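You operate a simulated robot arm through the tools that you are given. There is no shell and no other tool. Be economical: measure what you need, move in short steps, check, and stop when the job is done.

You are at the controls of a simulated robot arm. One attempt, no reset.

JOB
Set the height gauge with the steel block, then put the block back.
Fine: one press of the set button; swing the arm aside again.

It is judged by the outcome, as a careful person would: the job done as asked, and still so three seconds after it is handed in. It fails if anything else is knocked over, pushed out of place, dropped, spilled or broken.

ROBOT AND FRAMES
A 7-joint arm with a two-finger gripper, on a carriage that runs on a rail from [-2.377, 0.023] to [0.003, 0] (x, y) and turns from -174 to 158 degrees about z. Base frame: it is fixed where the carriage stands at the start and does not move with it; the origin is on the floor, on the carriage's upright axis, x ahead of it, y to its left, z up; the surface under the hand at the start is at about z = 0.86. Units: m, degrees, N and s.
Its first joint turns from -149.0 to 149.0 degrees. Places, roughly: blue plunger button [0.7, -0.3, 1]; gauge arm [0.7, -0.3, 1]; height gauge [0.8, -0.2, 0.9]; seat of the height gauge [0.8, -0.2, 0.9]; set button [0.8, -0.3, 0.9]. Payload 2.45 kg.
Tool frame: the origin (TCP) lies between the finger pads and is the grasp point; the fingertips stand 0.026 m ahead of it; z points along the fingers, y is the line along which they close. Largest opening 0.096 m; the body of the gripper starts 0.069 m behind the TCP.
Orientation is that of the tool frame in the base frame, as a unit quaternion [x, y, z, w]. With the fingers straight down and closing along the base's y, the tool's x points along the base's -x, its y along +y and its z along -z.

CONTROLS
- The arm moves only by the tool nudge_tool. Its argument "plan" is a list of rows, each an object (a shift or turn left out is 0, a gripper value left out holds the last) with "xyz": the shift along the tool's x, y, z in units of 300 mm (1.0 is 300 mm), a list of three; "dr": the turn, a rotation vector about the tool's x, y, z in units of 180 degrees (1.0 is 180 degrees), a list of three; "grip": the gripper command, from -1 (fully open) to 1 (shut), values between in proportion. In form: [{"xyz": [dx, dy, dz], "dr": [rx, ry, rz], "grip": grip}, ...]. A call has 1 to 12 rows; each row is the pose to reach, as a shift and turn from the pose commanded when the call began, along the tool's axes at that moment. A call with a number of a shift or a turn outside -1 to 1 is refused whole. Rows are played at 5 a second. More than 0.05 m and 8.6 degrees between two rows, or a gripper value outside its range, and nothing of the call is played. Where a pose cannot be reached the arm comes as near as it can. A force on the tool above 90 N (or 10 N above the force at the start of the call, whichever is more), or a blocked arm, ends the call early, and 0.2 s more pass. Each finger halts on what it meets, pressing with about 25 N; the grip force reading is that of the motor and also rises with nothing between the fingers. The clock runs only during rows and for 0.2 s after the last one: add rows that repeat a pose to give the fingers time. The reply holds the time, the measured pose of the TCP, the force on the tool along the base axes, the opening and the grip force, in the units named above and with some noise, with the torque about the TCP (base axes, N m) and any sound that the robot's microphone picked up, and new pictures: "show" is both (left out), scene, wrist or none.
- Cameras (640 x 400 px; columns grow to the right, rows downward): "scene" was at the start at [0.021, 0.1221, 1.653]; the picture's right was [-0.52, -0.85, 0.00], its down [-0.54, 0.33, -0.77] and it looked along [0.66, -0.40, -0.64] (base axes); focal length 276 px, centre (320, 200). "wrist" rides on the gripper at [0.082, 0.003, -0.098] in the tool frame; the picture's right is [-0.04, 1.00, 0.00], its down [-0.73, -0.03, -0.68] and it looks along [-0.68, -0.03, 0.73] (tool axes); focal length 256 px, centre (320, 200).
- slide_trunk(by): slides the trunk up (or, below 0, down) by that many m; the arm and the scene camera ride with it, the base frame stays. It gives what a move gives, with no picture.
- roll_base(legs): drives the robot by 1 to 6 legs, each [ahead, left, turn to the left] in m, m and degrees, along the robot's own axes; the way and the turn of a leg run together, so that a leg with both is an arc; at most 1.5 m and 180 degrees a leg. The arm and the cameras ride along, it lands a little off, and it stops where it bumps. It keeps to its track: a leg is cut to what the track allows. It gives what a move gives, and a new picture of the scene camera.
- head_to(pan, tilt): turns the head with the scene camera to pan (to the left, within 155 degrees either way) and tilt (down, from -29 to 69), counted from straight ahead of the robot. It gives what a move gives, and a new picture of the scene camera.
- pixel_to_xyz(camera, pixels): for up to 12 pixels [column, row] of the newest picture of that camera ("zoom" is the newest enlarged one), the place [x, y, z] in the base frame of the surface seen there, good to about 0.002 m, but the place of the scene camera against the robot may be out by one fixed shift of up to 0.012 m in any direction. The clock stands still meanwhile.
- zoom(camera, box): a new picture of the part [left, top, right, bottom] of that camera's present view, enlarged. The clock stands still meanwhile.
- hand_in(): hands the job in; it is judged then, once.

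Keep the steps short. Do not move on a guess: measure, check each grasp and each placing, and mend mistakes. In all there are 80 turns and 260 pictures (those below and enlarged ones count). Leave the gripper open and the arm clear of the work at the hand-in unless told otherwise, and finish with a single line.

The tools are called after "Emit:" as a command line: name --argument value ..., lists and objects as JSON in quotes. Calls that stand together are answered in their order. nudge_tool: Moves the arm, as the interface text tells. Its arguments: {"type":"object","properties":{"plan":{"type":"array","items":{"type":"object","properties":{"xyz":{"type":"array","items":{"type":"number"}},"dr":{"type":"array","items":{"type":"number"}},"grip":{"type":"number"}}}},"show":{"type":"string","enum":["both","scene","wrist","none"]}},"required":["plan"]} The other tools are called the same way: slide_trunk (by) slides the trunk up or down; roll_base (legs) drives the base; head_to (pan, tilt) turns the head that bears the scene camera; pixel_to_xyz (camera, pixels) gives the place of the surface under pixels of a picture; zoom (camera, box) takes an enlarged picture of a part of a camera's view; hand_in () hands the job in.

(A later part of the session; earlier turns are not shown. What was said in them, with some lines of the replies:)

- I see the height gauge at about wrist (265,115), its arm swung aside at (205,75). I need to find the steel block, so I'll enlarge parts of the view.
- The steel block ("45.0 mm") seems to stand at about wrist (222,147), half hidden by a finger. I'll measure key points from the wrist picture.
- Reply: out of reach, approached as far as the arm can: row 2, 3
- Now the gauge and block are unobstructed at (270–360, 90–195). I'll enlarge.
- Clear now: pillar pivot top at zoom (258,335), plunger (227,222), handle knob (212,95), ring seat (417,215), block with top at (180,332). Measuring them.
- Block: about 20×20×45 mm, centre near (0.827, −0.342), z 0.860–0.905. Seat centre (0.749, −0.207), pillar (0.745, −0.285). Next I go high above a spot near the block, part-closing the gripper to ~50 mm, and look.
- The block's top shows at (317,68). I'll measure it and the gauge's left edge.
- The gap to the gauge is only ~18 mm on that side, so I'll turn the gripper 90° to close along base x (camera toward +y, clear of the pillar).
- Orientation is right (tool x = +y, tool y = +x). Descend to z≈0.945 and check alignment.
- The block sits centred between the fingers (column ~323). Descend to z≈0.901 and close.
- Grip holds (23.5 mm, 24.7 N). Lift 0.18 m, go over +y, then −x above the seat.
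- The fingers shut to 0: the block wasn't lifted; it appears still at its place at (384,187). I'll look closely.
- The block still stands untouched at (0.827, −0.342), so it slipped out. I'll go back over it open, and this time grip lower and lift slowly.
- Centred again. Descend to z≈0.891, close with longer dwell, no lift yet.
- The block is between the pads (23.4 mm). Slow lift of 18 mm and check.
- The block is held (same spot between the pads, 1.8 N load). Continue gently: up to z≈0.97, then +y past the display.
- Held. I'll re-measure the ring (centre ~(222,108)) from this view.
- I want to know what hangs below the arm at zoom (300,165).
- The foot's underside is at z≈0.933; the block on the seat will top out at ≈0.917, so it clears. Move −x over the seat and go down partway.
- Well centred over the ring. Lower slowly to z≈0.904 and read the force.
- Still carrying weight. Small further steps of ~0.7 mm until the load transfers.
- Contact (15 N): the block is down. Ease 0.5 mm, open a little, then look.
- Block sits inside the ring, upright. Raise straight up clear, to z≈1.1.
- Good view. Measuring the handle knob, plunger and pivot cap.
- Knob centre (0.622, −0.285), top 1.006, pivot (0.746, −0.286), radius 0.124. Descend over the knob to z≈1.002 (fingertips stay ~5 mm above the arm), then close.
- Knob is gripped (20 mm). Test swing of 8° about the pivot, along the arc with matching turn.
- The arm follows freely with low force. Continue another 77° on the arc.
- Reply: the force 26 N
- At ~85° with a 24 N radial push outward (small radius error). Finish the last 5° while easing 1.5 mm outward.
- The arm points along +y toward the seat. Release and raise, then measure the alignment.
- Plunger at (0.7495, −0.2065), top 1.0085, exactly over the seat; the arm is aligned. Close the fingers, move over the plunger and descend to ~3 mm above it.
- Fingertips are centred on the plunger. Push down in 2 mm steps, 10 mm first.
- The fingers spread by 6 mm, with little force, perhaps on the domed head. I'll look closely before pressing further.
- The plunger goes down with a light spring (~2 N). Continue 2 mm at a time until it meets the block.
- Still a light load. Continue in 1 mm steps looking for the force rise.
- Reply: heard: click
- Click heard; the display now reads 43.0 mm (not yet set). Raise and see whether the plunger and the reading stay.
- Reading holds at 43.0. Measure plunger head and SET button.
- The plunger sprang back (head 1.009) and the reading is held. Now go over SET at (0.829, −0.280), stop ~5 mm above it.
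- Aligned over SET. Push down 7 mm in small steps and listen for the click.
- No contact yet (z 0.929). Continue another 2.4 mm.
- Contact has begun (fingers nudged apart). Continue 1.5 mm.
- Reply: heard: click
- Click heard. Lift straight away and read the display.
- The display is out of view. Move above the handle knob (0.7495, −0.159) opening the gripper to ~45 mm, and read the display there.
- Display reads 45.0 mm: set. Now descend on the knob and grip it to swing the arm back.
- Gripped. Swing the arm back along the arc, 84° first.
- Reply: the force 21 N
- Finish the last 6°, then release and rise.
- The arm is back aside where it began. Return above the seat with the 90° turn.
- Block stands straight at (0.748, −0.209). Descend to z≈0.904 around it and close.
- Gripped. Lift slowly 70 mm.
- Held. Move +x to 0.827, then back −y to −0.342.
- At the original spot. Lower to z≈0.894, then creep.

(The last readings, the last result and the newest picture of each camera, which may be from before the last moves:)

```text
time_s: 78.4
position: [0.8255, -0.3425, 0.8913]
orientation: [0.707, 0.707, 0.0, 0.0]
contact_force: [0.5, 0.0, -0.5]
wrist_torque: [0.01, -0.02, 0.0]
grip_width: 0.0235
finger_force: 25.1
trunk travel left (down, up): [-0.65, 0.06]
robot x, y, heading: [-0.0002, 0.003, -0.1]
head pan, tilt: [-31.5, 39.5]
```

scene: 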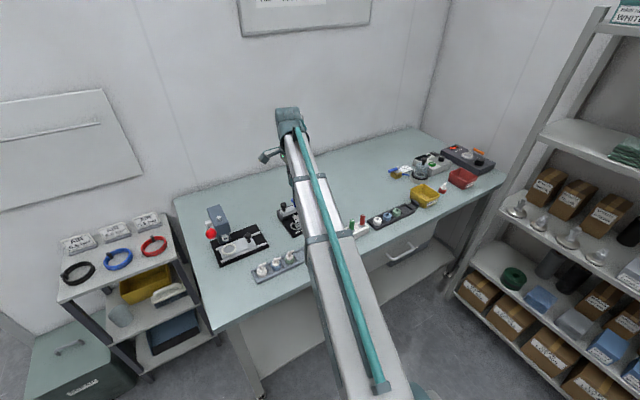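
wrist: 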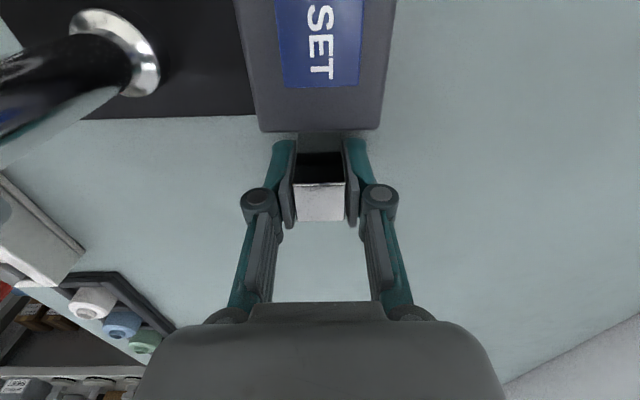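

The load is going over to the table (−0.5 N). 0.3 mm more, then open and rise.

Emit:
nudge_tool --plan '[{"xyz": [0, 0, 0.001]}, {"xyz": [0, 0, 0.001], "grip": 0.4}, {"xyz": [0, 0, 0.001], "grip": 0.1}, {"xyz": [0, 0, 0.001], "grip": 0.0}, {"xyz": [0, 0, 0.001]}]' --show "wrist"

Emit:
nudge_tool --plan '[{"xyz": [0, 0, -0.05]}, {"xyz": [0, 0, -0.15]}, {"xyz": [0, 0, -0.3]}, {"xyz": [0, 0, -0.45]}, {"xyz": [0, 0, -0.6]}, {"xyz": [0, 0, -0.75]}, {"xyz": [0, 0, -0.9]}, {"xyz": [0.15, 0, -0.9], "grip": -1}, {"xyz": [0.3, 0, -0.9]}, {"xyz": [0.3, 0, -0.9]}]'

Emit:
zoom --camera "wrist" --box '[220, 0, 420, 160]'

```text
time_s: 79.6
position: [0.8277, -0.3426, 0.8907]
orientation: [0.707, 0.707, 0.0, 0.0]
contact_force: [0.0, -0.1, 0.3]
wrist_torque: [0.0, -0.02, -0.01]
grip_width: 0.0479
finger_force: 0.1
trunk travel left (down, up): [-0.65, 0.06]
robot x, y, heading: [-0.0015, -0.001, 0.2]
head pan, tilt: [-31.5, 39.5]
```

wrist: 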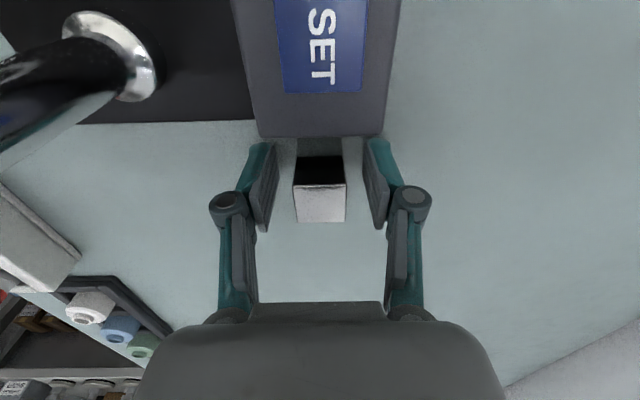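

```text
time_s: 81.8
position: [0.8262, -0.2532, 1.16]
orientation: [0.707, 0.707, 0.0, 0.0]
contact_force: [-0.2, 0.1, -1.2]
wrist_torque: [-0.01, 0.0, -0.01]
grip_width: 0.0961
finger_force: 0.0
trunk travel left (down, up): [-0.65, 0.06]
robot x, y, heading: [-0.0005, 0.0, -0.0]
head pan, tilt: [-31.5, 39.5]
```

scene: 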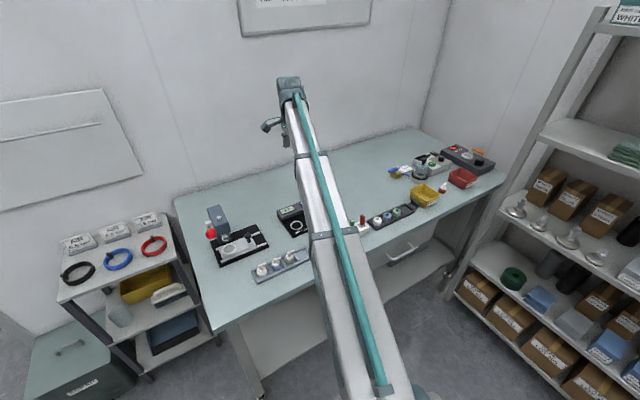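
wrist: 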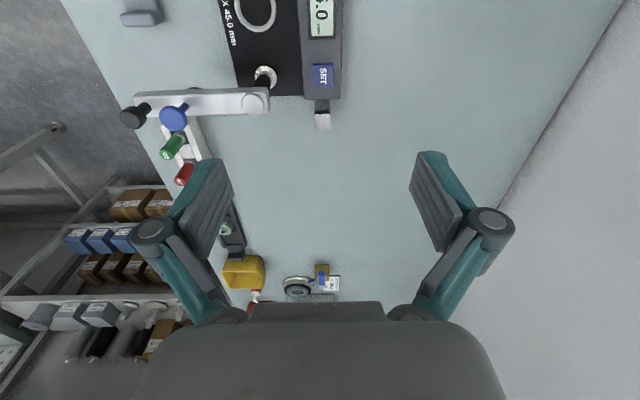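

```text
2.50 times, centred on (320, 80) of wrist
```

zoom: 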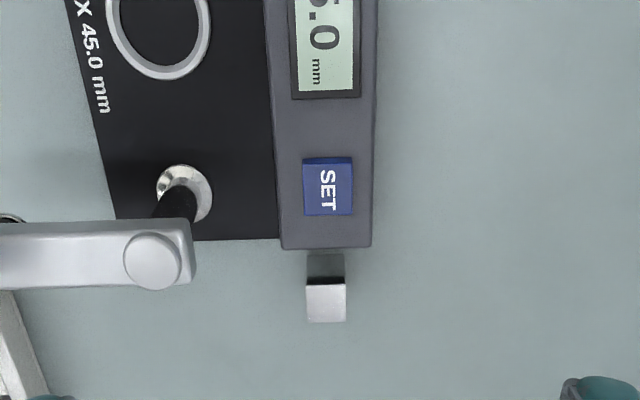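

Block is standing back in place; I verify its position and the display in the scene view.

Emit:
pixel_to_xyz --camera "wrist" --pixels '[[323, 121], [318, 121], [329, 121]]'

Emit:
zoom --camera "scene" --box '[260, 180, 340, 240]'

```text
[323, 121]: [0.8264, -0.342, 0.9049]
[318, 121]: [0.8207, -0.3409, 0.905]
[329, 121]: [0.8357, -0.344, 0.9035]
```

```text
6.67 times, centred on (300, 210) of scene
```

zoom: 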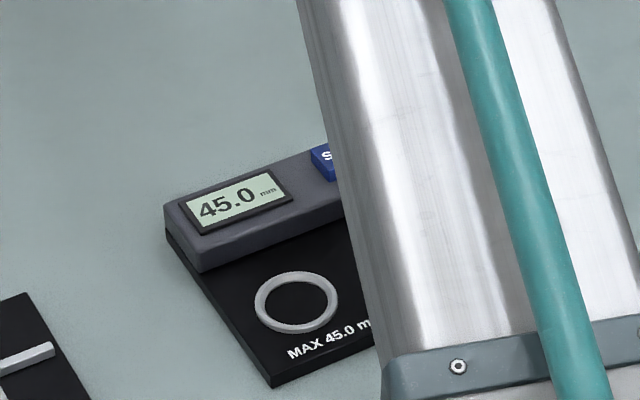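

The display reads 45.0 mm, the block is back at (0.826, −0.342), the gauge arm is aside, and the gripper is open and clear. Handing in.

Emit:
hand_in

```text
The job is handed in.
```

The height gauge is set to 45.0 mm with one press of SET, the gauge arm is swung aside again, and the steel block is back in its original place; the first grip on the block slipped, but it stayed standing.
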